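You operate a simulated robot arm through the tools that you are given. There is no shell and no other tool.

You are at the controls of a simulated two-armed robot. One attempt, no reset.

Task
Test the large red bulb and sort it by what the tester shows.
Fine: stand it in the tester socket, clamp it with the purple lever, push the green button once, open the lever; good standing on the yellow tray, dud in the black tub; leave the other bulbs. Where these are worked on the way, their far stop is far enough and under half their travel is too little: purple lever.

Only the result counts: the job must be done as asked and must still hold three seconds after the hand-in. Knocking over, shifting, dropping, spilling or breaking anything else fails it.

Robot
Two 7-joint arms with fingered hands on one trunk that stands fixed in place. Base frame: the origin is at the foot of the trunk, x ahead of it, y to its left, z up; the work surface is at about z = 850. Readings come in mm, degrees, newtons and seconds.
The left shoulder is at [99, 128, 1086], the right one opposite. Payload 5 kg a hand.
The tool frame of a hand sits at the grasp point between the pads (the TCP): z along the fingers, y along the line on which they close. The tips reach 37 mm beyond it. Largest opening 124 mm; the body of the gripper starts 43 mm behind the TCP. The gripper is a hand of 3 fingers: y runs from the thumb to the fingers, the wrist lies at [-21, -116, -203] in the tool frame, and closing takes about 1.5 s.
Orientation is that of the tool frame in the base frame, as a unit quaternion [x, y, z, w]. With the fingers straight down and the wrist toward the robot, the tool's x, y and z point along [0, 1, 0], [1, 0, 0] and [0, 0, -1] of the base frame.

Tools
- The arms move only by the tool send_rows. It takes "left_rows", "right_rows" or both (then of equal length, played together; a hand with none holds still); each is a list of rows, each an object (a shift or turn left out is 0, a gripper value left out holds the last) with "delta_pos": the shift along the tool's x, y, z in units of 500 mm (1.0 is 500 mm), a list of three; "rotation": the turn, a rotation vector about the tool's x, y, z in units of 90 degrees (1.0 is 90 degrees), a list of three. In form: [{"delta_pos": [dx, dy, dz], "rotation": [ax, ay, az]}, ...]. A call has 1 to 20 rows; each row is the pose to reach, as a shift and turn from the pose commanded when the call began, along the tool's axes at that moment. "left_grip" and "right_grip" are, for a hand that has rows, the opening, from 0 (shut) to 1 (fully open), set as the call begins (left out, the last holds). A call with a number of a shift or a turn outside -1 to 1 is refused whole. Each row takes 0.2 s and may step no farther than 50 mm and 8.6 degrees from the row before; otherwise, or with a gripper value out of range, the whole call is refused. A pose out of reach is approached as far as the arm can. The call stops where the force on the tool passes 40 N (or 10 N more than at its start, if that is more) or the arm is blocked; 0.2 s more then pass. The fingers move at their own pace (about 45 mm/s each) and stop on an object; they squeeze with about 29 N. The grip force told is the motor's: it shows also when the fingers shut on nothing. Time passes only in rows, and 0.2 s behind the last, so rows that repeat a pose let the fingers close. It gives the time, the measured TCP pose, the force on the tool (base axes), the opening and the grip force at its end, in the units of the frame above (readings bear some noise), with the torque about the TCP (base axes, N m) and any sound that the robot's microphone picked up.
- Cameras (640 x 400 px; columns grow to the right, rows downward): "scene" is now at [268.6, -16.8, 1261.7]; the picture's right is [-0.20, -0.98, 0.00], its down [-0.43, 0.09, -0.90] and it looks along [0.88, -0.18, -0.43] (base axes); focal length 214 px, centre (320, 200). "left" rides on the left gripper at [-72, -104, -154] in its tool frame; the picture's right is [-0.83, -0.26, 0.49], its down [0.51, -0.72, 0.47] and it looks along [0.23, 0.64, 0.73] (tool axes); focal length 243 px, centre (320, 200). "right" rides on the right gripper at [72, -104, -154] in its tool frame; the picture's right is [-0.83, 0.26, -0.49], its down [-0.51, -0.72, 0.47] and it looks along [-0.23, 0.64, 0.73] (tool axes); focal length 243 px, centre (320, 200). There is no depth. A picture from a camera that has moved, and an enlarged one, comes with that camera's place and axes in the base frame and with its lens.
- camera(camera): a new picture of that camera. The clock stands still meanwhile.
- lift_body(by): slides the trunk up (or, below 0, down) by that many mm; the arms and the scene camera ride with it, the base frame stays. It gives what a move gives, with no picture.
- curl_fingers(index, middle, thumb_bend, thumb_turn, hand): sets how far each is bent, from 0 (flat) to 1 (curled in); at 0.3 the hand is open as for a grip, at 0.7 the pads meet at the TCP. One left out holds its place. A second passes; each finger stops where it meets its share of the squeeze, and holds until it gets a number again. A gripper value or a shape takes the hand back. It gives what a move gives, with no picture; readings hold the bend of each and the force on the fingers (four entries, about 0 where the hand has none), thumb and palm. thumb_turn goes from beside the hand (0) to across from the fingers (1), as for a grip.
- grasp_type(shape, hand): the hand has 3 fingers and takes this shape, open, in about a second: jaw (thumb against the fingers, like two jaws); tri (thumb and two fingers); tip (a fingertip pinch); poke (one finger out to press); point (the index stretched); flat (the hand flat); cup (the hand cupped); fist (a fist). The gripper value then closes the fingers along that shape, each until it touches; the sizes above hold for jaw. It gives what a move gives, with no picture.
- head_to(pan, tilt): turns the head with the scene camera to pan (to the left, within 80 degrees either way) and tilt (down, from -29 to 69), counted from straight ahead of the robot. It gives what a move gives.
- zoom(camera, box): a new picture of the part [left, top, right, bottom] of that camera's present view, enlarged. The clock stands still meanwhile.
- sign_off(): hands the job in; it is judged then, once.

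Places have to be worked out from the pictures, the camera data and where the tool is seen. Open the grippers and draw the arms clear of the work before you hand the job in, unless the task says otherwise.

The tools are called after "Request:" as name(argument=value, ...) on one line, values as JSON. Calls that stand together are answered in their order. send_rows: Moves the arms, as the interface text tells. Its arguments: {"type":"object","properties":{"left_rows":{"type":"array","items":{"type":"object","properties":{"delta_pos":{"type":"array","items":{"type":"number"}},"rotation":{"type":"array","items":{"type":"number"}}}}},"left_grip":{"type":"number"},"right_rows":{"type":"array","items":{"type":"object","properties":{"delta_pos":{"type":"array","items":{"type":"number"}},"rotation":{"type":"array","items":{"type":"number"}}}}},"right_grip":{"type":"number"}},"required":[]} The other tools are called the same way: lift_body (by) slides the trunk up or down; grasp_type (shape, hand) gives the hand a shape; curl_fingers (index, middle, thumb_bend, thumb_turn, hand) moves the fingers one by one; head_to (pan, tilt) turns the head that bears the scene camera; camera (camera) takes a picture; zoom (camera, box) takes an enlarged picture of a part of a camera's view; sign_off () hands the job in.

At the start:

```text
t: 0.0
left_position: [830.4, 203.4, 1303.4]
left_tool_rot: [0.707, 0.707, 0.0, -0.001]
left_contact_force: [-1.0, 0.1, -0.6]
left_wrist_torque: [-0.03, -0.03, -0.02]
left_gripper_width: 123.8
left_grip_force: 0.0
left_shape: jaw
left_bend: [0.3, 0.3, 0.3, 0.98]
left_finger forces: [0.0, 0.0, 0.1, 0.1, 0.1, 0.0]
right_position: [554.7, -336.5, 1220.9]
right_tool_rot: [0.707, 0.707, 0.0, 0.0]
right_contact_force: [0.6, 0.3, 0.4]
right_wrist_torque: [-0.02, -0.01, -0.01]
right_gripper_width: 123.6
right_grip_force: 0.0
right_shape: jaw
right_bend: [0.3, 0.3, 0.3, 0.98]
right_finger forces: [0.0, 0.1, 0.1, 0.0, 0.0, 0.1]
trunk travel left (down, up): [-275.0, 288.0]
head pan, tilt: [-11.5, 25.7]
```

scene: 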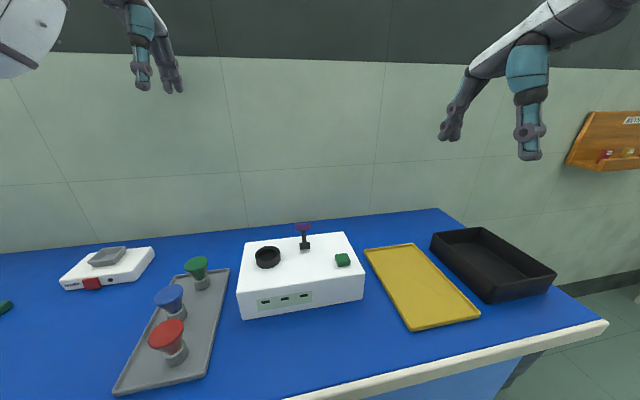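
right: 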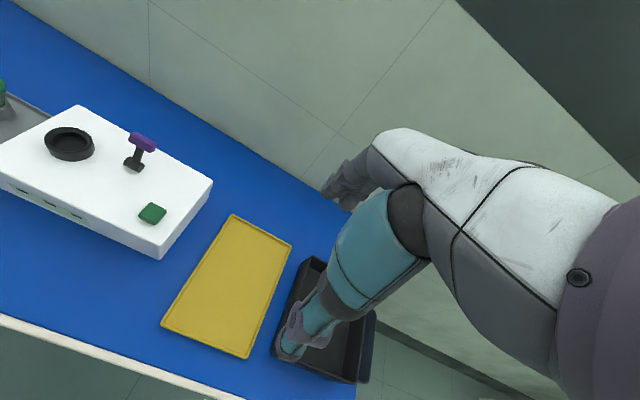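
left: 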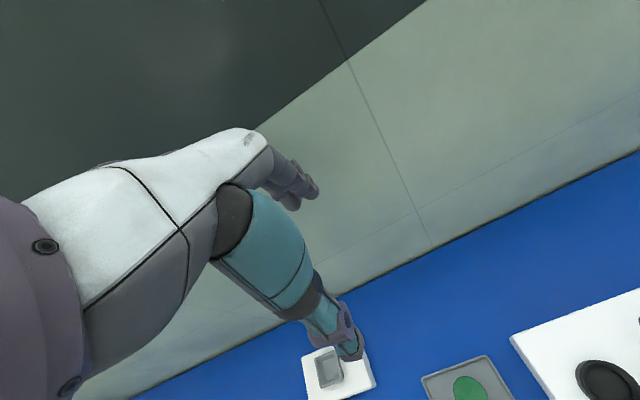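

I start by looking closer at the scene: the bulbs lie on the left, the tester in the middle, tray and tub on the right. I take enlarged pictures to locate things.

Request:
zoom(camera="scene", box=[100, 220, 260, 400])

Request:
zoom(camera="scene", box=[220, 200, 380, 330])

Request:
zoom(camera="scene", box=[340, 190, 620, 360])

```text
2.22 times, centred on (180, 310) of scene
camera zoom: at [268.6, -16.8, 1261.7], right [-0.2, -0.98, 0.0], down [-0.43, 0.09, -0.9], along [0.88, -0.18, -0.43], focal length 477 px, centre (631, -44)
```

zoom: 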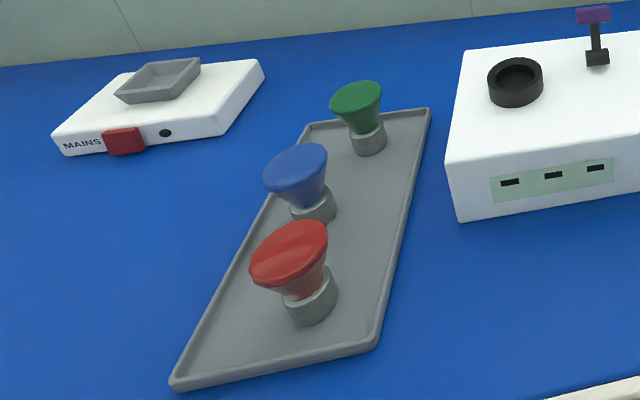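

```text
3.08 times, centred on (300, 265) of scene
camera zoom: at [268.6, -16.8, 1261.7], right [-0.2, -0.98, 0.0], down [-0.43, 0.09, -0.9], along [0.88, -0.18, -0.43], focal length 660 px, centre (382, 0)
```

zoom: 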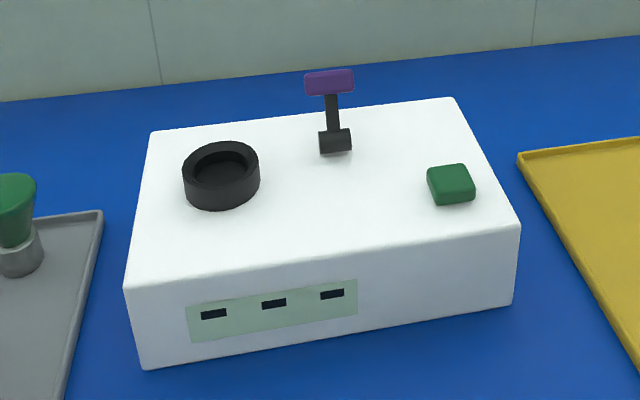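

```text
2.29 times, centred on (480, 275) of scene
camera zoom: at [268.6, -16.8, 1261.7], right [-0.2, -0.98, 0.0], down [-0.43, 0.09, -0.9], along [0.88, -0.18, -0.43], focal length 490 px, centre (-46, 29)
```

zoom: 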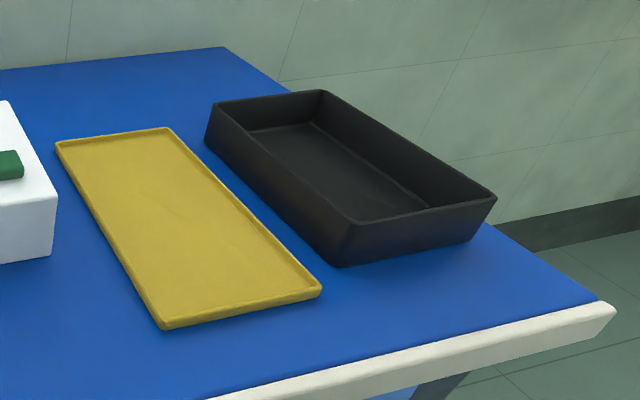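

The tester box is axis-aligned (x 583..743, y -178..80, top about 926), with the socket near (663, 21), lever pivot near (687,-63) and button near (623,-140). I look closer at the MAINS box, the tester panel and the surroundings before moving.

Request:
zoom(camera="scene", box=[50, 235, 170, 300])

Request:
zoom(camera="scene", box=[240, 270, 360, 330])

Request:
zoom(camera="scene", box=[280, 210, 330, 260])

Request:
zoom(camera="right", box=[0, 80, 240, 270])

Request:
zoom(camera="scene", box=[550, 80, 640, 200])

```text
5.33 times, centred on (110, 268) of scene
camera zoom: at [268.6, -16.8, 1261.7], right [-0.2, -0.98, 0.0], down [-0.43, 0.09, -0.9], along [0.88, -0.18, -0.43], focal length 1144 px, centre (1440, -160)
```

zoom: 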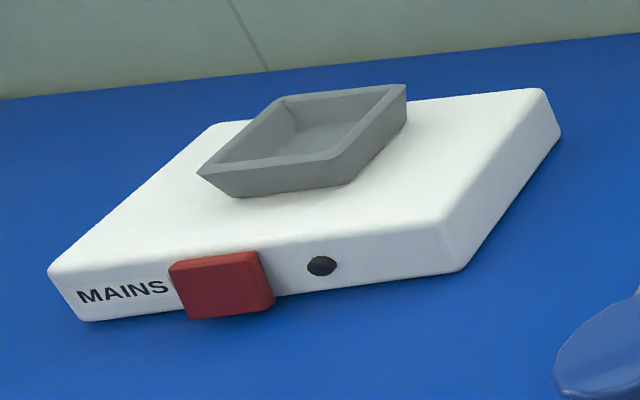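

```text
5.33 times, centred on (300, 300) of scene
camera zoom: at [268.6, -16.8, 1261.7], right [-0.2, -0.98, 0.0], down [-0.43, 0.09, -0.9], along [0.88, -0.18, -0.43], focal length 1144 px, centre (427, -333)
```

zoom: 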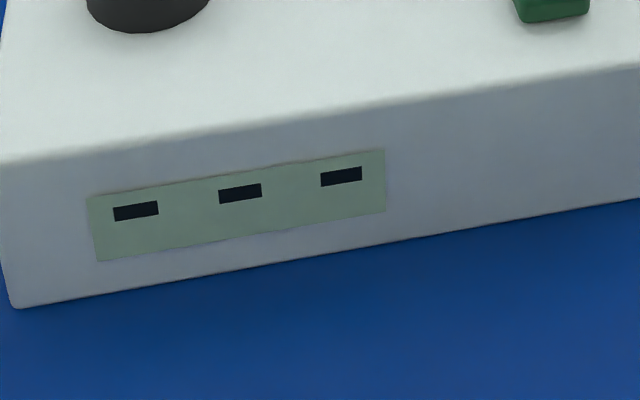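

```text
8.00 times, centred on (305, 235) of scene
camera zoom: at [268.6, -16.8, 1261.7], right [-0.2, -0.98, 0.0], down [-0.43, 0.09, -0.9], along [0.88, -0.18, -0.43], focal length 1716 px, centre (440, -80)
```

zoom: 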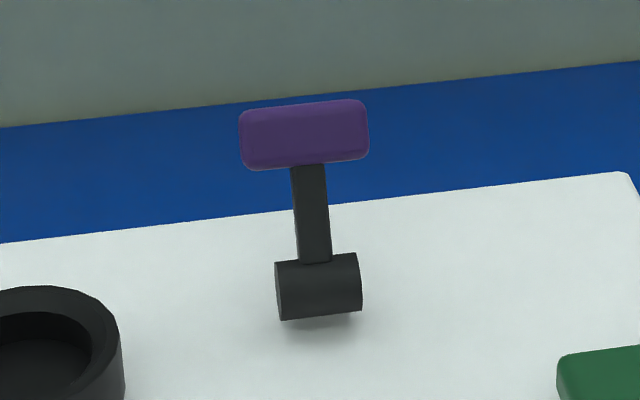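

```text
2.11 times, centred on (120, 175) of right
camera zoom: at [451.1, -265.3, 1374.1], right [0.26, -0.83, 0.49], down [-0.72, -0.51, -0.47], along [0.64, -0.23, -0.73], focal length 511 px, centre (741, 253)
```

zoom: 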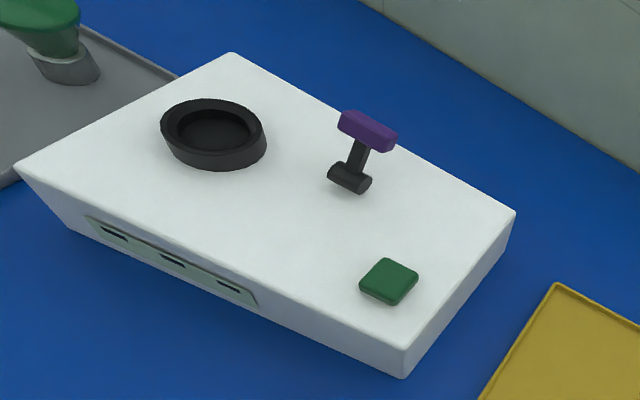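

```text
3.33 times, centred on (595, 140) of scene
camera zoom: at [268.6, -16.8, 1261.7], right [-0.2, -0.98, 0.0], down [-0.43, 0.09, -0.9], along [0.88, -0.18, -0.43], focal length 715 px, centre (-597, 400)
```

zoom: 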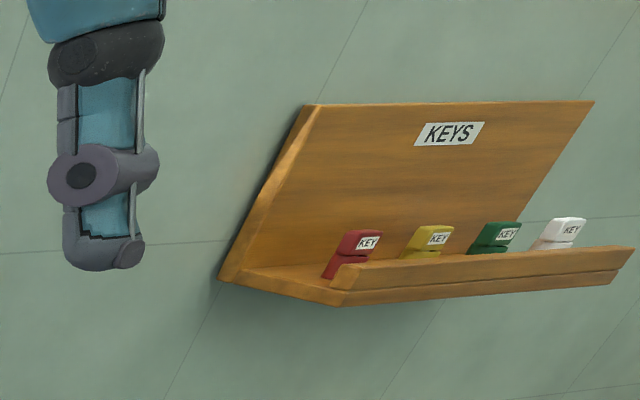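

The MAINS box shows a red switch and a dark lamp, and the tester windows are dark. I turn the head left and down to see the rest of the table and a better view of the bulbs.

Request:
head_to(pan=25, tilt=40)

Request:
camera(camera="scene")

```text
t: 1.0
left_position: [830.5, 205.0, 1305.3]
left_tool_rot: [0.707, 0.707, 0.0, 0.0]
left_contact_force: [0.2, 0.7, -0.9]
left_wrist_torque: [0.01, 0.02, -0.01]
left_gripper_width: 123.4
left_grip_force: 0.0
left_shape: jaw
left_bend: [0.3, 0.3, 0.3, 0.98]
left_finger forces: [0.0, 0.0, 0.0, 0.1, 0.0, 0.0]
right_position: [555.2, -335.4, 1220.5]
right_tool_rot: [0.707, 0.707, 0.001, 0.0]
right_contact_force: [-0.2, -1.0, 0.1]
right_wrist_torque: [0.04, -0.01, 0.04]
right_gripper_width: 123.6
right_grip_force: 0.1
right_shape: jaw
right_bend: [0.3, 0.3, 0.3, 0.98]
right_finger forces: [0.1, 0.1, 0.1, 0.1, 0.0, 0.0]
trunk travel left (down, up): [-275.0, 288.0]
head pan, tilt: [25.0, 40.0]
```

```text
taken
camera scene: at [255.6, 37.5, 1239.6], right [0.42, -0.91, 0.0], down [-0.58, -0.27, -0.77], along [0.69, 0.32, -0.64], focal length 214 px, centre (320, 200)
```

scene: 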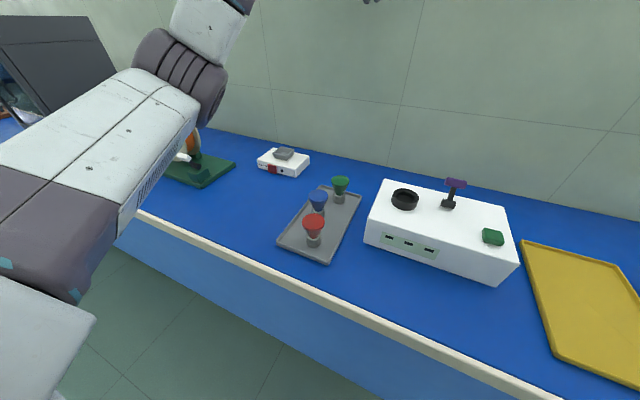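

The far left only holds unrelated items. I swing the left hand to above the red bulb (about (525, 180)), yawed 90° so the wrist lies to the left, staying high at z≈1130.

Request:
send_rows(left_rows=[{"delta_pos": [-0.004, -0.0508, 0.029], "rotation": [0, 0, 0.0833]}, {"delta_pos": [-0.008, -0.1017, 0.058], "rotation": [0, 0, 0.1667]}, {"delta_pos": [-0.012, -0.1525, 0.087], "rotation": [0, 0, 0.25]}, {"delta_pos": [-0.016, -0.2033, 0.116], "rotation": [0, 0, 0.3333]}, {"delta_pos": [-0.02, -0.2542, 0.145], "rotation": [0, 0, 0.4167]}, {"delta_pos": [-0.024, -0.305, 0.174], "rotation": [0, 0, 0.5]}, {"delta_pos": [-0.028, -0.3558, 0.203], "rotation": [0, 0, 0.5833]}, {"delta_pos": [-0.032, -0.4067, 0.232], "rotation": [0, 0, 0.6667]}, {"delta_pos": [-0.036, -0.4575, 0.261], "rotation": [0, 0, 0.75]}, {"delta_pos": [-0.04, -0.5083, 0.29], "rotation": [0, 0, 0.8333]}, {"delta_pos": [-0.044, -0.5592, 0.319], "rotation": [0, 0, 0.9167]}, {"delta_pos": [-0.048, -0.61, 0.348], "rotation": [0, 0, 1.0]}])

Request:
camera(camera="left")

Request:
camera(camera="scene")

```text
t: 3.6
left_position: [523.8, 181.2, 1131.6]
left_tool_rot: [1.0, -0.001, 0.0, 0.0]
left_contact_force: [0.5, 0.6, 0.3]
left_wrist_torque: [-0.01, -0.01, 0.01]
left_gripper_width: 123.6
left_grip_force: 0.1
left_shape: jaw
left_bend: [0.3, 0.3, 0.3, 0.98]
left_finger forces: [0.0, 0.1, 0.0, 0.0, 0.0, 0.0]
right_position: [555.3, -335.6, 1220.1]
right_tool_rot: [0.707, 0.707, 0.0, 0.0]
right_contact_force: [0.8, 0.5, -0.1]
right_wrist_torque: [0.01, 0.01, 0.0]
right_gripper_width: 123.4
right_grip_force: 0.1
right_shape: jaw
right_bend: [0.3, 0.3, 0.3, 0.98]
right_finger forces: [0.0, 0.1, 0.0, 0.1, 0.1, 0.1]
trunk travel left (down, up): [-275.0, 288.0]
head pan, tilt: [25.0, 40.0]
```

```text
taken
camera left: at [452.8, 285.7, 1285.6], right [-0.83, 0.26, -0.49], down [0.51, 0.72, -0.47], along [0.23, -0.64, -0.73], focal length 243 px, centre (320, 200)
```

left: 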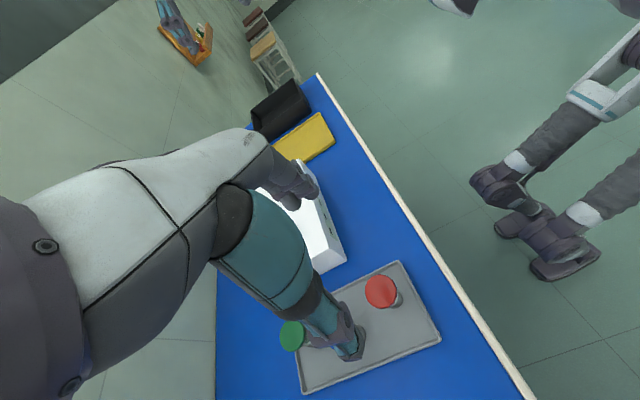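

```text
taken
camera scene: at [255.3, 37.9, 1239.6], right [0.42, -0.91, 0.0], down [-0.58, -0.27, -0.77], along [0.69, 0.32, -0.64], focal length 214 px, centre (320, 200)
```

scene: 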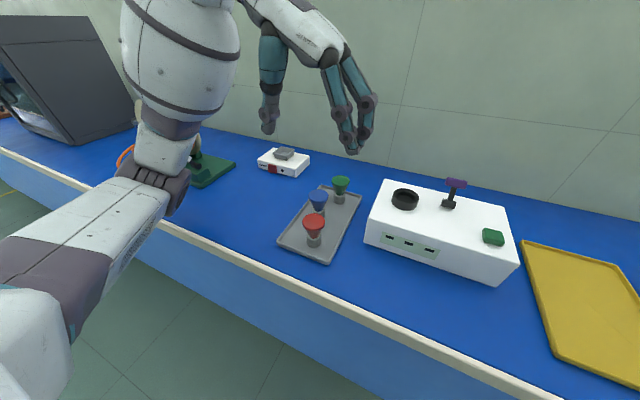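

The left camera shows the red bulb where I computed, at about (525, 180). I zoom in for its shape and height.

Request:
zoom(camera="left", box=[270, 240, 450, 400])

Request:
zoom(camera="scene", box=[265, 165, 375, 270])

Request:
zoom(camera="scene", box=[360, 165, 530, 290])

```text
2.50 times, centred on (360, 320) of left
camera zoom: at [452.8, 285.7, 1285.6], right [-0.83, 0.26, -0.49], down [0.51, 0.72, -0.47], along [0.23, -0.64, -0.73], focal length 606 px, centre (220, -100)
```

zoom: 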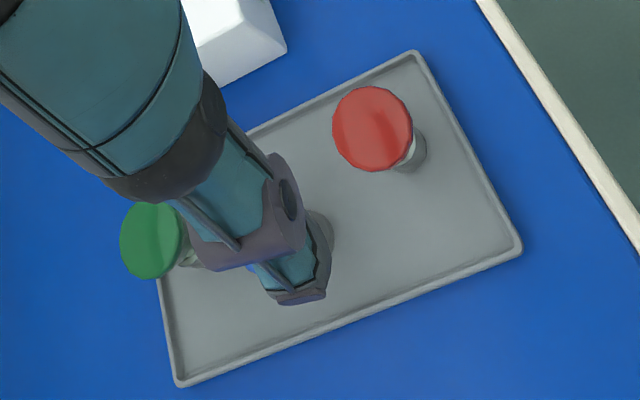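

```text
3.81 times, centred on (320, 218) of scene
camera zoom: at [255.3, 37.9, 1239.6], right [0.42, -0.91, 0.0], down [-0.58, -0.27, -0.77], along [0.69, 0.32, -0.64], focal length 817 px, centre (320, 133)
```

zoom: 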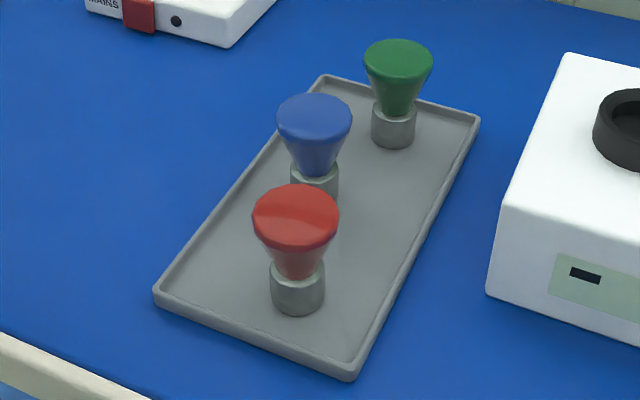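

```text
3.20 times, centred on (445, 228) of scene
camera zoom: at [255.3, 37.9, 1239.6], right [0.42, -0.91, 0.0], down [-0.58, -0.27, -0.77], along [0.69, 0.32, -0.64], focal length 686 px, centre (-80, 112)
```

zoom: 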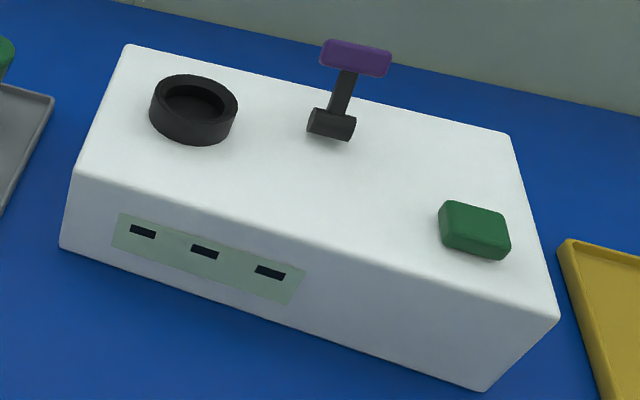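

The bulb's top centre triangulates to about (528, 179, 925), with a ~32 mm base and ~47 mm cap; the socket ring top is about z=943. I lower the left hand over the bulb to z≈1000 and look again.

Request:
send_rows(left_rows=[{"delta_pos": [0.004, 0.001, 0.06], "rotation": [0, 0, 0]}, {"delta_pos": [0.007, 0.002, 0.13], "rotation": [0, 0, 0]}, {"delta_pos": [0.007, 0.002, 0.2], "rotation": [0, 0, 0]}, {"delta_pos": [0.007, 0.002, 0.26], "rotation": [0, 0, 0]}])

Request:
camera(camera="left")

Request:
camera(camera="scene")

```text
t: 4.6
left_position: [526.5, 180.6, 1001.7]
left_tool_rot: [1.0, -0.002, 0.001, 0.0]
left_contact_force: [0.0, -0.5, 0.2]
left_wrist_torque: [0.0, 0.0, -0.02]
left_gripper_width: 123.7
left_grip_force: 0.1
left_shape: jaw
left_bend: [0.3, 0.3, 0.3, 0.98]
left_finger forces: [0.0, 0.0, 0.0, 0.1, 0.0, 0.0]
right_position: [554.0, -337.0, 1221.5]
right_tool_rot: [0.707, 0.707, 0.001, 0.001]
right_contact_force: [-0.8, 0.1, 0.2]
right_wrist_torque: [-0.07, -0.02, -0.05]
right_gripper_width: 123.7
right_grip_force: 0.0
right_shape: jaw
right_bend: [0.3, 0.3, 0.3, 0.98]
right_finger forces: [0.0, 0.0, 0.1, 0.0, 0.0, 0.1]
trunk travel left (down, up): [-275.0, 288.0]
head pan, tilt: [25.0, 40.0]
```

```text
taken
camera left: at [453.9, 285.1, 1156.1], right [-0.83, 0.26, -0.49], down [0.51, 0.72, -0.47], along [0.23, -0.64, -0.73], focal length 243 px, centre (320, 200)
```

left: 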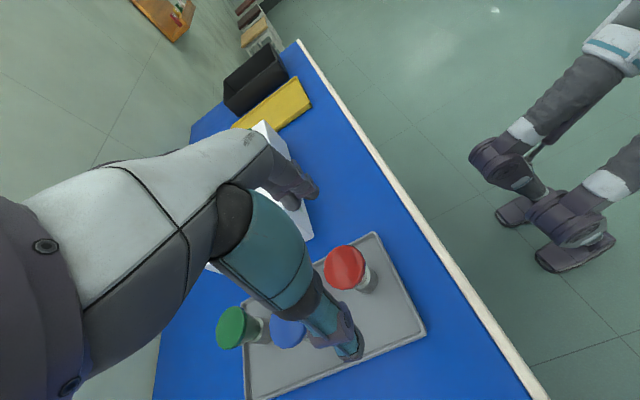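

```text
taken
camera scene: at [254.0, 37.0, 1239.9], right [0.42, -0.91, 0.0], down [-0.58, -0.27, -0.77], along [0.7, 0.32, -0.64], focal length 214 px, centre (320, 200)
```

scene: 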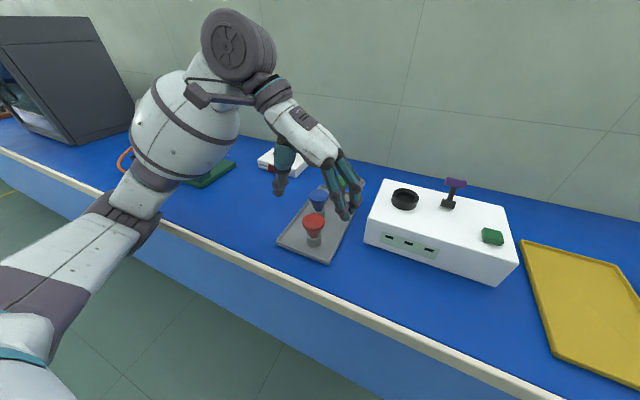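

The TCP sits over the bulb axis (526, 180). I descend to z≈911 so the pads meet the cap with the tips about 20 mm above the tray, hand still open.

Request:
send_rows(left_rows=[{"delta_pos": [0, 0, 0.06], "rotation": [0, 0, 0]}, {"delta_pos": [0, 0, 0.12], "rotation": [0, 0, 0]}, {"delta_pos": [0, 0, 0.16], "rotation": [0, 0, 0]}, {"delta_pos": [0, 0, 0.18], "rotation": [0, 0, 0]}])

Request:
zoom(camera="left", box=[200, 150, 440, 350])

Request:
zoom(camera="scene", box=[240, 140, 400, 290])

```text
t: 5.6
left_position: [527.2, 180.4, 912.3]
left_tool_rot: [1.0, -0.001, 0.0, 0.0]
left_contact_force: [0.6, -0.2, 0.1]
left_wrist_torque: [0.03, 0.0, 0.03]
left_gripper_width: 123.5
left_grip_force: 0.1
left_shape: jaw
left_bend: [0.3, 0.3, 0.3, 0.98]
left_finger forces: [0.1, 0.1, 0.0, 0.0, 0.0, 0.0]
right_position: [553.5, -335.7, 1220.6]
right_tool_rot: [0.707, 0.707, 0.001, 0.0]
right_contact_force: [-0.3, -0.3, -0.3]
right_wrist_torque: [0.0, 0.0, -0.03]
right_gripper_width: 123.7
right_grip_force: 0.0
right_shape: jaw
right_bend: [0.3, 0.3, 0.3, 0.98]
right_finger forces: [0.1, 0.1, 0.0, 0.0, 0.1, 0.0]
trunk travel left (down, up): [-275.0, 288.0]
head pan, tilt: [25.0, 40.0]
```

```text
2.00 times, centred on (320, 250) of left
camera zoom: at [455.6, 284.6, 1066.0], right [-0.83, 0.26, -0.49], down [0.51, 0.72, -0.47], along [0.23, -0.64, -0.73], focal length 485 px, centre (320, 100)
```

zoom: 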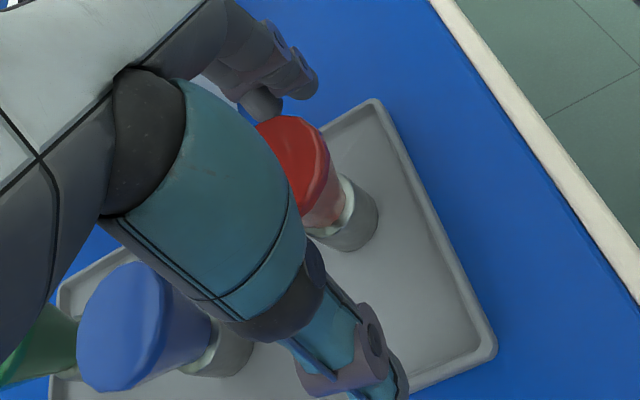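

```text
2.67 times, centred on (320, 215) of scene
camera zoom: at [255.4, 37.6, 1239.6], right [0.42, -0.91, 0.0], down [-0.58, -0.27, -0.77], along [0.69, 0.32, -0.64], focal length 572 px, centre (320, 160)
```

zoom: 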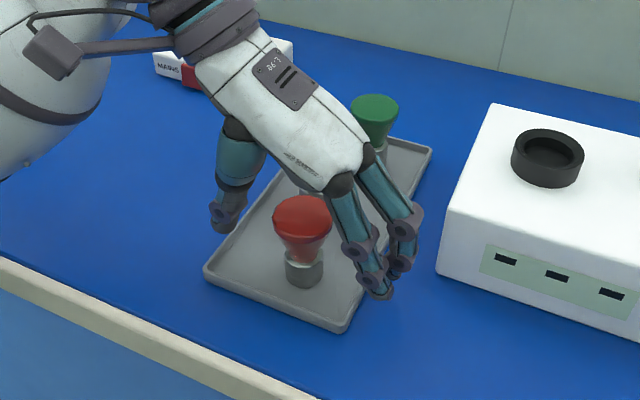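

The bulb stands between the thumb and the two fingers as expected. I close the left hand on it, holding the pose.

Request:
send_rows(left_rows=[{"delta_pos": [0, 0, 0]}, {"delta_pos": [0, 0, 0]}, {"delta_pos": [0, 0, 0]}, {"delta_pos": [0, 0, 0]}, {"delta_pos": [0, 0, 0]}, {"delta_pos": [0, 0, 0]}, {"delta_pos": [0, 0, 0]}, {"delta_pos": [0, 0, 0]}, {"delta_pos": [0, 0, 0]}, {"delta_pos": [0, 0, 0]}], left_grip=0)

Request:
zoom(camera="scene", box=[240, 140, 400, 290])

Request:
zoom(camera="left", box=[200, 150, 440, 350])

```text
t: 7.8
left_position: [528.8, 179.8, 911.8]
left_tool_rot: [1.0, 0.0, 0.0, -0.001]
left_contact_force: [0.4, -0.8, -0.4]
left_wrist_torque: [0.04, 0.01, -0.03]
left_gripper_width: 21.6
left_grip_force: 28.9
left_shape: jaw
left_bend: [0.73, 0.63, 0.74, 1.0]
left_finger forces: [14.6, 8.3, 0.1, 0.1, 24.7, 0.0]
right_position: [555.2, -336.3, 1220.1]
right_tool_rot: [0.707, 0.708, 0.0, 0.0]
right_contact_force: [-0.4, -0.3, 0.5]
right_wrist_torque: [0.01, -0.02, -0.01]
right_gripper_width: 123.9
right_grip_force: 0.1
right_shape: jaw
right_bend: [0.3, 0.3, 0.3, 0.98]
right_finger forces: [0.0, 0.0, 0.0, 0.0, 0.0, 0.0]
trunk travel left (down, up): [-275.0, 288.0]
head pan, tilt: [25.0, 40.0]
```

```text
2.67 times, centred on (320, 215) of scene
camera zoom: at [255.6, 37.5, 1239.6], right [0.42, -0.91, 0.0], down [-0.58, -0.27, -0.77], along [0.69, 0.32, -0.64], focal length 572 px, centre (320, 160)
```

zoom: 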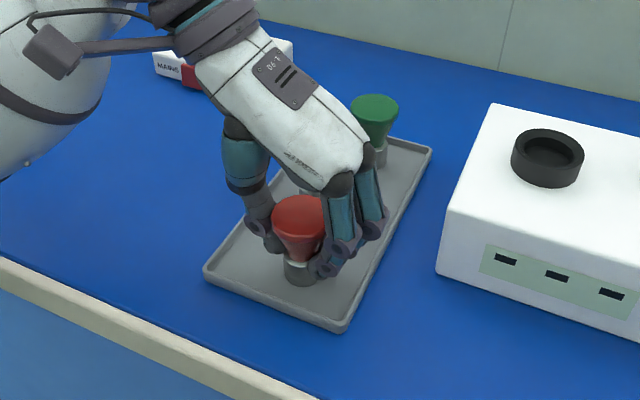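

```text
2.00 times, centred on (320, 250) of left
camera zoom: at [455.8, 284.5, 1066.2], right [-0.83, 0.26, -0.49], down [0.51, 0.72, -0.47], along [0.23, -0.64, -0.73], focal length 485 px, centre (320, 100)
```

zoom: 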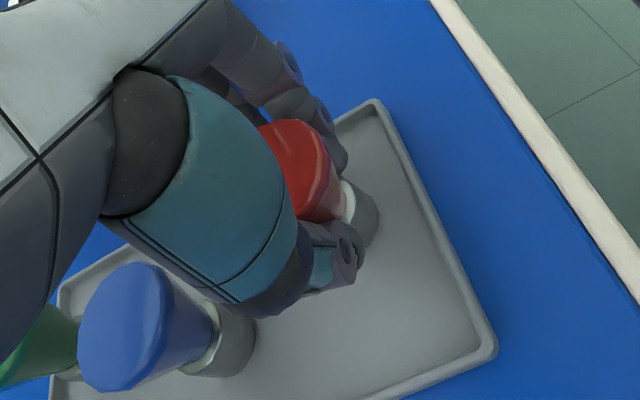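

The hand holds the bulb by the neck below the cap (grip force 29 N). I lift it by 60 mm and check it hangs straight.

Request:
send_rows(left_rows=[{"delta_pos": [0, 0, -0.02]}, {"delta_pos": [0, 0, -0.06]}, {"delta_pos": [0, 0, -0.12]}, {"delta_pos": [0, 0, -0.2]}, {"delta_pos": [0, 0, -0.28]}])

Request:
zoom(camera="scene", box=[240, 90, 400, 240])

Request:
zoom(camera="left", box=[200, 150, 440, 350])

```text
t: 9.0
left_position: [528.5, 181.8, 1052.9]
left_tool_rot: [1.0, 0.0, 0.0, 0.0]
left_contact_force: [0.6, 0.0, -0.6]
left_wrist_torque: [0.01, 0.02, 0.02]
left_gripper_width: 21.8
left_grip_force: 28.6
left_shape: jaw
left_bend: [0.73, 0.63, 0.74, 1.0]
left_finger forces: [14.7, 8.4, 0.0, 0.1, 24.1, 0.0]
right_position: [555.3, -336.0, 1220.4]
right_tool_rot: [0.707, 0.707, 0.0, 0.0]
right_contact_force: [-0.1, 0.1, 0.3]
right_wrist_torque: [0.04, 0.0, 0.03]
right_gripper_width: 123.5
right_grip_force: 0.0
right_shape: jaw
right_bend: [0.3, 0.3, 0.3, 0.98]
right_finger forces: [0.0, 0.0, 0.0, 0.1, 0.0, 0.1]
trunk travel left (down, up): [-275.0, 288.0]
head pan, tilt: [25.0, 40.0]
```

```text
2.67 times, centred on (320, 165) of scene
camera zoom: at [255.5, 36.9, 1239.6], right [0.42, -0.91, 0.0], down [-0.58, -0.27, -0.77], along [0.69, 0.32, -0.64], focal length 572 px, centre (320, 293)
```

zoom: 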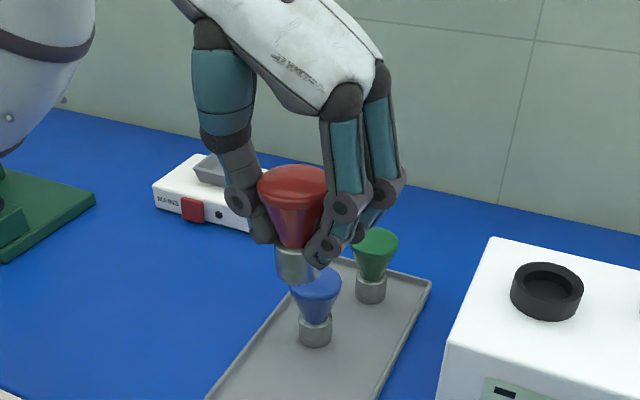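

```text
2.00 times, centred on (320, 250) of left
camera zoom: at [457.7, 285.4, 1208.1], right [-0.83, 0.26, -0.49], down [0.51, 0.72, -0.47], along [0.23, -0.64, -0.73], focal length 485 px, centre (320, 100)
```

zoom: 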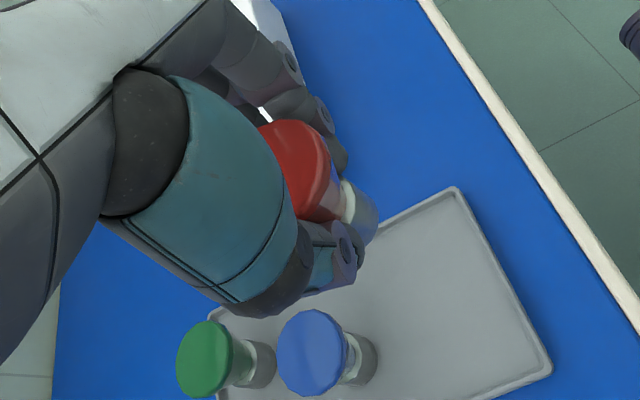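

The bulb hangs upright with its bottom about 56 mm below the TCP. I carry it at this height to above the socket, estimated at (668, 22).

Request:
send_rows(left_rows=[{"delta_pos": [0.035, 0.04, 0]}, {"delta_pos": [0.08, 0.09, 0]}, {"delta_pos": [0.13, 0.145, 0]}, {"delta_pos": [0.18, 0.2, 0]}, {"delta_pos": [0.225, 0.255, 0]}, {"delta_pos": [0.26, 0.3, 0]}, {"delta_pos": [0.28, 0.318, 0]}, {"delta_pos": [0.28, 0.318, 0]}])

Request:
camera(camera="left")

Request:
camera(camera="scene")

Request:
camera(camera="right")

```text
t: 10.8
left_position: [670.0, 18.4, 1053.1]
left_tool_rot: [1.0, -0.001, 0.0, -0.001]
left_contact_force: [-1.1, -0.2, -0.5]
left_wrist_torque: [0.01, -0.01, 0.0]
left_gripper_width: 21.3
left_grip_force: 28.9
left_shape: jaw
left_bend: [0.73, 0.63, 0.74, 1.0]
left_finger forces: [14.7, 8.7, 0.1, 0.1, 23.9, 0.1]
right_position: [554.7, -335.6, 1221.2]
right_tool_rot: [0.707, 0.707, 0.0, 0.0]
right_contact_force: [-0.4, -0.9, -0.3]
right_wrist_torque: [0.0, 0.0, -0.01]
right_gripper_width: 123.6
right_grip_force: 0.0
right_shape: jaw
right_bend: [0.3, 0.3, 0.3, 0.98]
right_finger forces: [0.1, 0.0, 0.0, 0.0, 0.1, 0.0]
trunk travel left (down, up): [-275.0, 288.0]
head pan, tilt: [25.0, 40.0]
```

```text
taken
camera left: at [597.9, 124.0, 1207.2], right [-0.83, 0.26, -0.49], down [0.51, 0.72, -0.47], along [0.23, -0.64, -0.73], focal length 243 px, centre (320, 200)
```

left: 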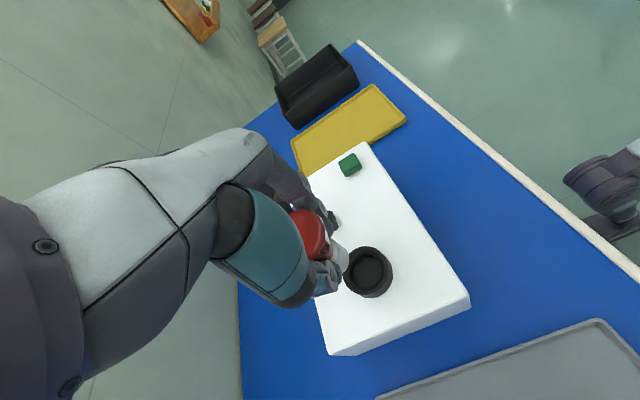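

```text
taken
camera scene: at [255.5, 37.6, 1239.6], right [0.42, -0.91, 0.0], down [-0.58, -0.27, -0.77], along [0.69, 0.32, -0.64], focal length 214 px, centre (320, 200)
```

scene: 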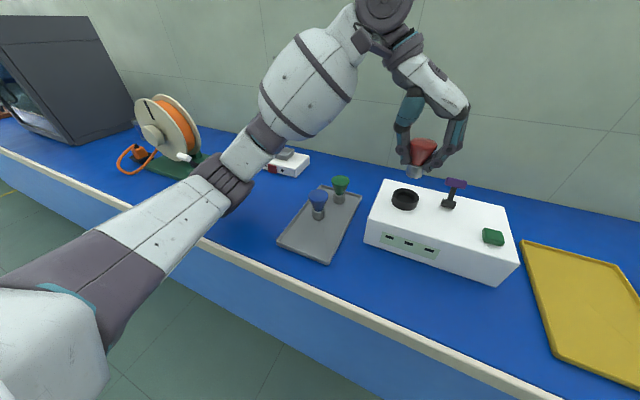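

```text
taken
camera right: at [450.9, -265.2, 1374.2], right [0.26, -0.83, 0.49], down [-0.72, -0.51, -0.47], along [0.64, -0.23, -0.73], focal length 243 px, centre (320, 200)
```

right: 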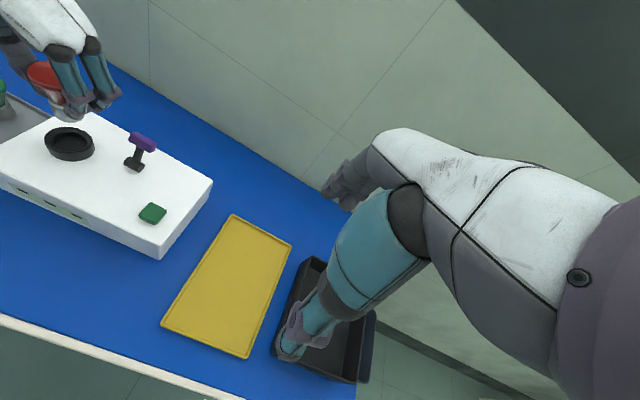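

I enlarge the ring in the left and right cameras to fix the socket centre precisely.

Request:
zoom(camera="left", box=[290, 190, 430, 310])

Request:
zoom(camera="right", box=[10, 50, 130, 180])

Request:
zoom(camera="scene", box=[370, 130, 480, 230])

```text
3.33 times, centred on (360, 250) of left
camera zoom: at [597.9, 124.0, 1207.2], right [-0.83, 0.26, -0.49], down [0.51, 0.72, -0.47], along [0.23, -0.64, -0.73], focal length 809 px, centre (187, 33)
```

zoom: 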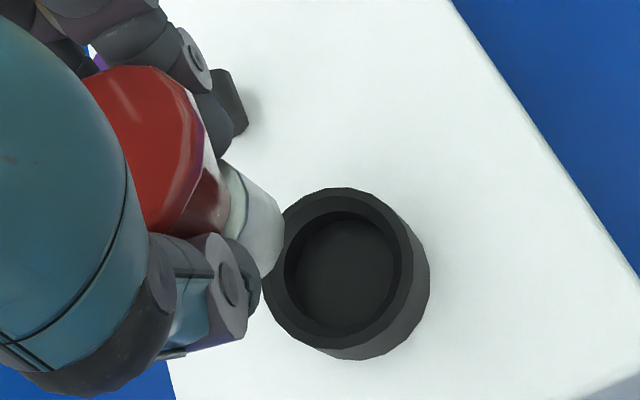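

```text
3.08 times, centred on (70, 115) of right
camera zoom: at [450.9, -265.2, 1374.2], right [0.26, -0.83, 0.49], down [-0.72, -0.51, -0.47], along [0.64, -0.23, -0.73], focal length 746 px, centre (1089, 462)
```

zoom: 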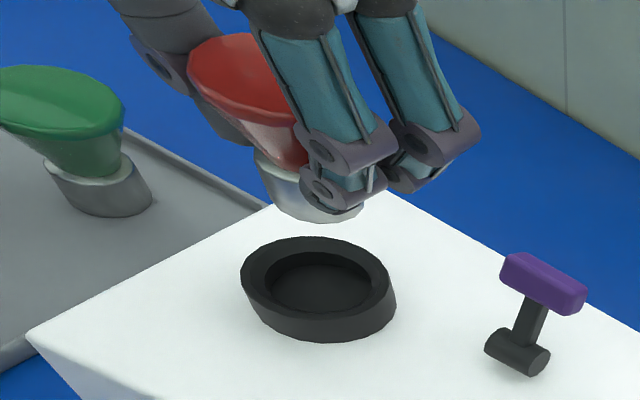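

```text
4.00 times, centred on (425, 180) of scene
camera zoom: at [255.5, 37.6, 1239.6], right [0.42, -0.91, 0.0], down [-0.58, -0.27, -0.77], along [0.69, 0.32, -0.64], focal length 858 px, centre (-100, 280)
```

zoom: 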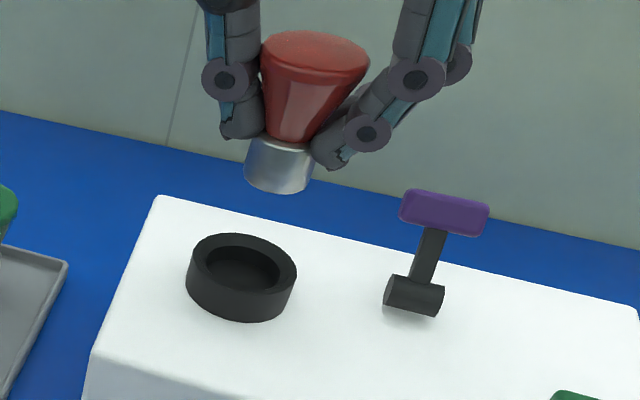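

The three views agree best on a ring centre of about (659, 22) with top near z=946. I shift the bulb there and lower to about 12 mm above the ring to check alignment.

Request:
send_rows(left_rows=[{"delta_pos": [-0.012, -0.003, 0.02]}, {"delta_pos": [-0.022, -0.006, 0.05]}, {"delta_pos": [-0.022, -0.006, 0.076]}, {"delta_pos": [-0.022, -0.006, 0.076]}])

Request:
zoom(camera="left", box=[260, 180, 400, 300])

Request:
zoom(camera="right", box=[10, 50, 130, 180])

Request:
zoom(camera="scene", box=[370, 130, 480, 230])

```text
t: 11.8
left_position: [654.5, 18.7, 1023.3]
left_tool_rot: [1.0, 0.001, 0.007, -0.003]
left_contact_force: [-1.1, 0.1, -0.6]
left_wrist_torque: [0.01, 0.02, -0.02]
left_gripper_width: 21.4
left_grip_force: 29.3
left_shape: jaw
left_bend: [0.73, 0.63, 0.74, 1.0]
left_finger forces: [14.8, 8.9, 0.0, 0.0, 23.9, 0.0]
right_position: [554.6, -341.7, 1220.3]
right_tool_rot: [0.706, 0.708, 0.002, -0.002]
right_contact_force: [0.5, -0.5, 0.0]
right_wrist_torque: [0.02, 0.02, 0.0]
right_gripper_width: 123.7
right_grip_force: 0.0
right_shape: jaw
right_bend: [0.3, 0.3, 0.3, 0.98]
right_finger forces: [0.0, 0.1, 0.0, 0.0, 0.0, 0.0]
trunk travel left (down, up): [-275.0, 288.0]
head pan, tilt: [25.0, 40.0]
```

```text
3.33 times, centred on (330, 240) of left
camera zoom: at [581.9, 122.8, 1176.8], right [-0.82, 0.26, -0.5], down [0.51, 0.72, -0.46], along [0.24, -0.64, -0.73], focal length 809 px, centre (287, 67)
```

zoom: 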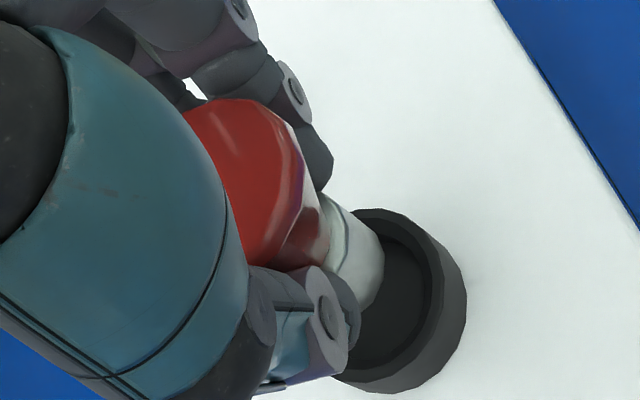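

```text
3.08 times, centred on (70, 115) of right
camera zoom: at [449.1, -272.0, 1374.5], right [0.26, -0.83, 0.49], down [-0.72, -0.5, -0.48], along [0.64, -0.23, -0.73], focal length 746 px, centre (1089, 462)
```

zoom: 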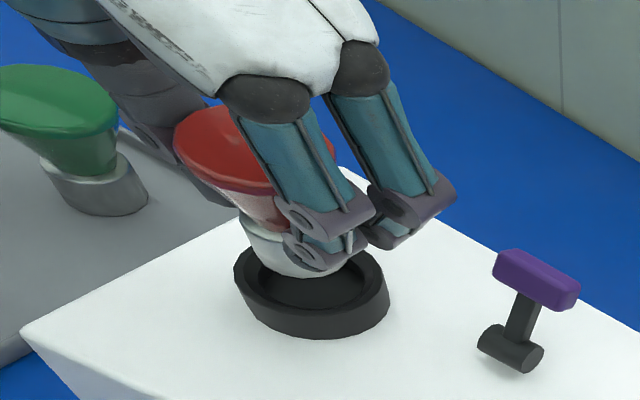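

```text
4.00 times, centred on (425, 180) of scene
camera zoom: at [253.9, 31.5, 1241.0], right [0.42, -0.91, 0.0], down [-0.58, -0.27, -0.77], along [0.7, 0.33, -0.64], focal length 858 px, centre (-100, 280)
```

zoom: 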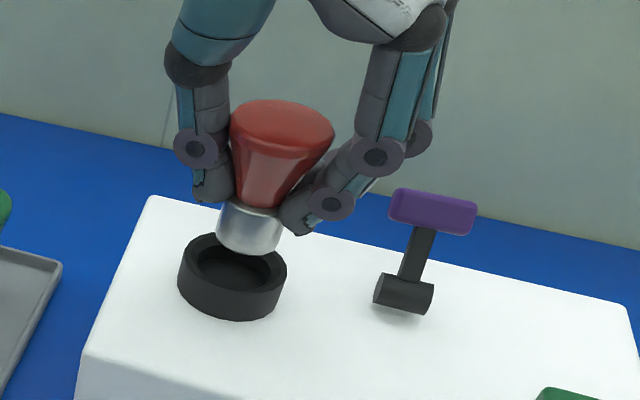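

The body and right hand shifted by about 6 mm and the left TCP lags its command; I check the scene for the cause before going on.

Request:
camera(camera="scene")

Request:
camera(camera="left")

Request:
camera(camera="right")

```text
taken
camera scene: at [253.9, 31.5, 1241.0], right [0.42, -0.91, 0.0], down [-0.58, -0.27, -0.77], along [0.7, 0.33, -0.64], focal length 214 px, centre (320, 200)
```

scene: 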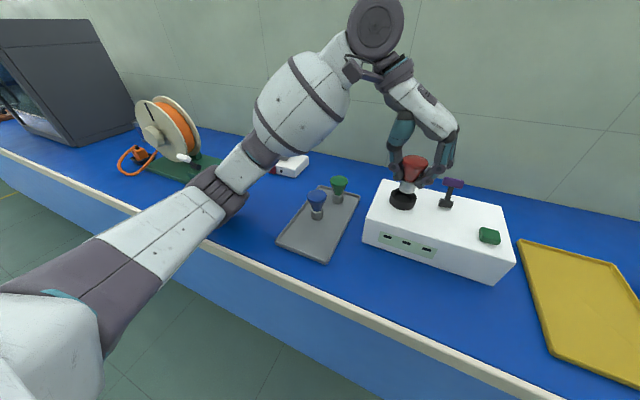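

```text
taken
camera left: at [581.9, 122.8, 1176.8], right [-0.82, 0.26, -0.5], down [0.51, 0.72, -0.46], along [0.24, -0.64, -0.73], focal length 243 px, centre (320, 200)
```

left: 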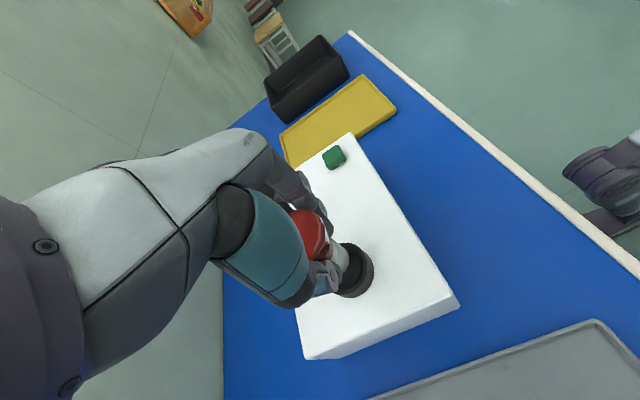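

```text
taken
camera right: at [449.1, -272.0, 1374.5], right [0.26, -0.83, 0.49], down [-0.72, -0.5, -0.48], along [0.64, -0.23, -0.73], focal length 243 px, centre (320, 200)
```

right: 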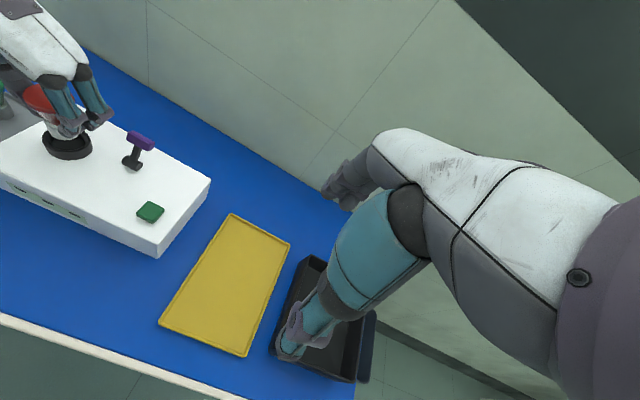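

The left elbow is resting on the table edge, which pushes the body. I raise the trunk by 200 mm to free the elbow, which also lifts the hand and bulb straight up.

Request:
lift_body(by=200)

Request:
camera(camera="scene")

Request:
camera(camera="left")

```text
t: 14.0
left_position: [659.2, 23.6, 1212.6]
left_tool_rot: [1.0, 0.0, -0.001, 0.0]
left_contact_force: [0.7, 0.1, -0.1]
left_wrist_torque: [0.01, 0.04, -0.01]
left_gripper_width: 21.5
left_grip_force: 29.3
left_shape: jaw
left_bend: [0.73, 0.63, 0.74, 1.0]
left_finger forces: [14.9, 8.9, 0.0, 0.1, 24.0, 0.0]
right_position: [555.9, -336.0, 1420.1]
right_tool_rot: [0.707, 0.708, 0.0, 0.0]
right_contact_force: [-0.1, -0.3, -0.4]
right_wrist_torque: [0.01, -0.02, 0.01]
right_gripper_width: 123.3
right_grip_force: 0.0
right_shape: jaw
right_bend: [0.3, 0.3, 0.3, 0.98]
right_finger forces: [0.0, 0.0, 0.0, 0.1, 0.1, 0.0]
trunk travel left (down, up): [-475.0, 88.0]
head pan, tilt: [25.0, 40.0]
```

```text
taken
camera scene: at [194.4, 37.7, 1453.2], right [0.42, -0.91, 0.0], down [-0.58, -0.27, -0.77], along [0.69, 0.32, -0.64], focal length 214 px, centre (320, 200)
```

scene: 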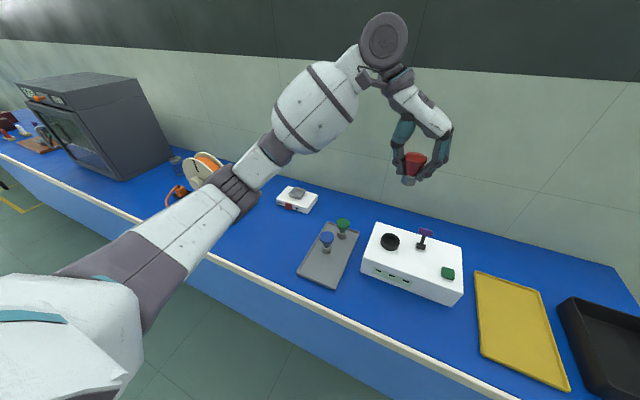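

```text
taken
camera left: at [586.7, 128.5, 1366.3], right [-0.83, 0.26, -0.49], down [0.51, 0.72, -0.47], along [0.23, -0.64, -0.73], focal length 243 px, centre (320, 200)
```

left: 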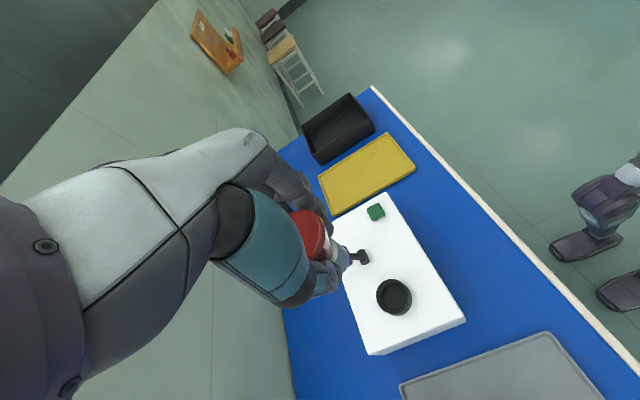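

The elbow is now free and the TCP is at (659, 24, 1213). I re-measure the socket from these cleaner, higher views.

Request:
zoom(camera="scene", box=[350, 210, 480, 310])

Request:
zoom(camera="left", box=[330, 190, 480, 360])

Request:
camera(camera="right")

```text
4.00 times, centred on (415, 260) of scene
camera zoom: at [194.4, 37.7, 1453.2], right [0.42, -0.91, 0.0], down [-0.58, -0.27, -0.77], along [0.69, 0.32, -0.64], focal length 858 px, centre (-60, -40)
```

zoom: 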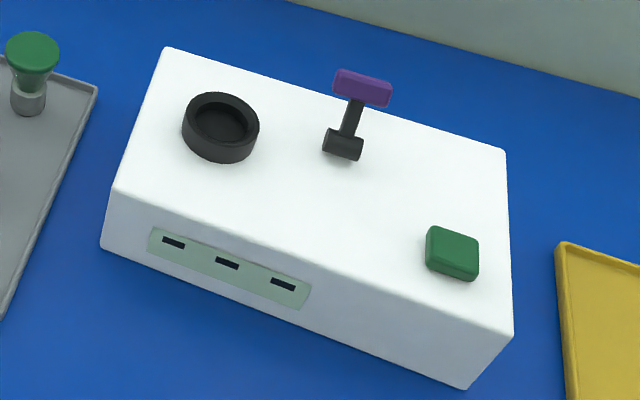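

```text
2.35 times, centred on (405, 275) of left
camera zoom: at [586.7, 128.5, 1366.3], right [-0.83, 0.26, -0.49], down [0.51, 0.72, -0.47], along [0.23, -0.64, -0.73], focal length 571 px, centre (120, 24)
```

zoom: 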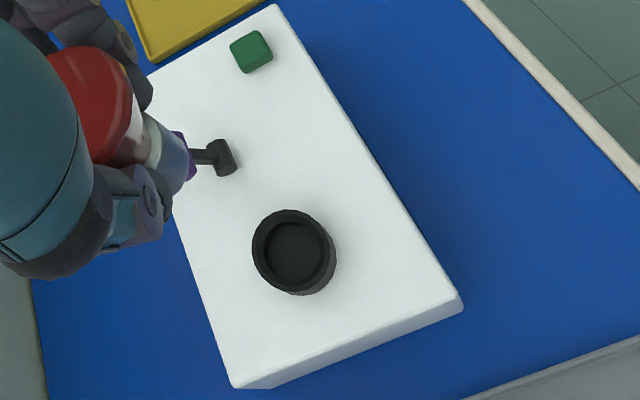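

```text
taken
camera right: at [452.4, -265.2, 1573.4], right [0.26, -0.83, 0.49], down [-0.72, -0.51, -0.47], along [0.64, -0.23, -0.73], focal length 243 px, centre (320, 200)
```

right: 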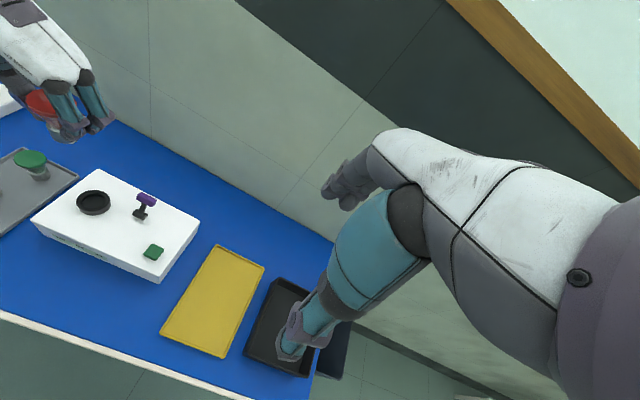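

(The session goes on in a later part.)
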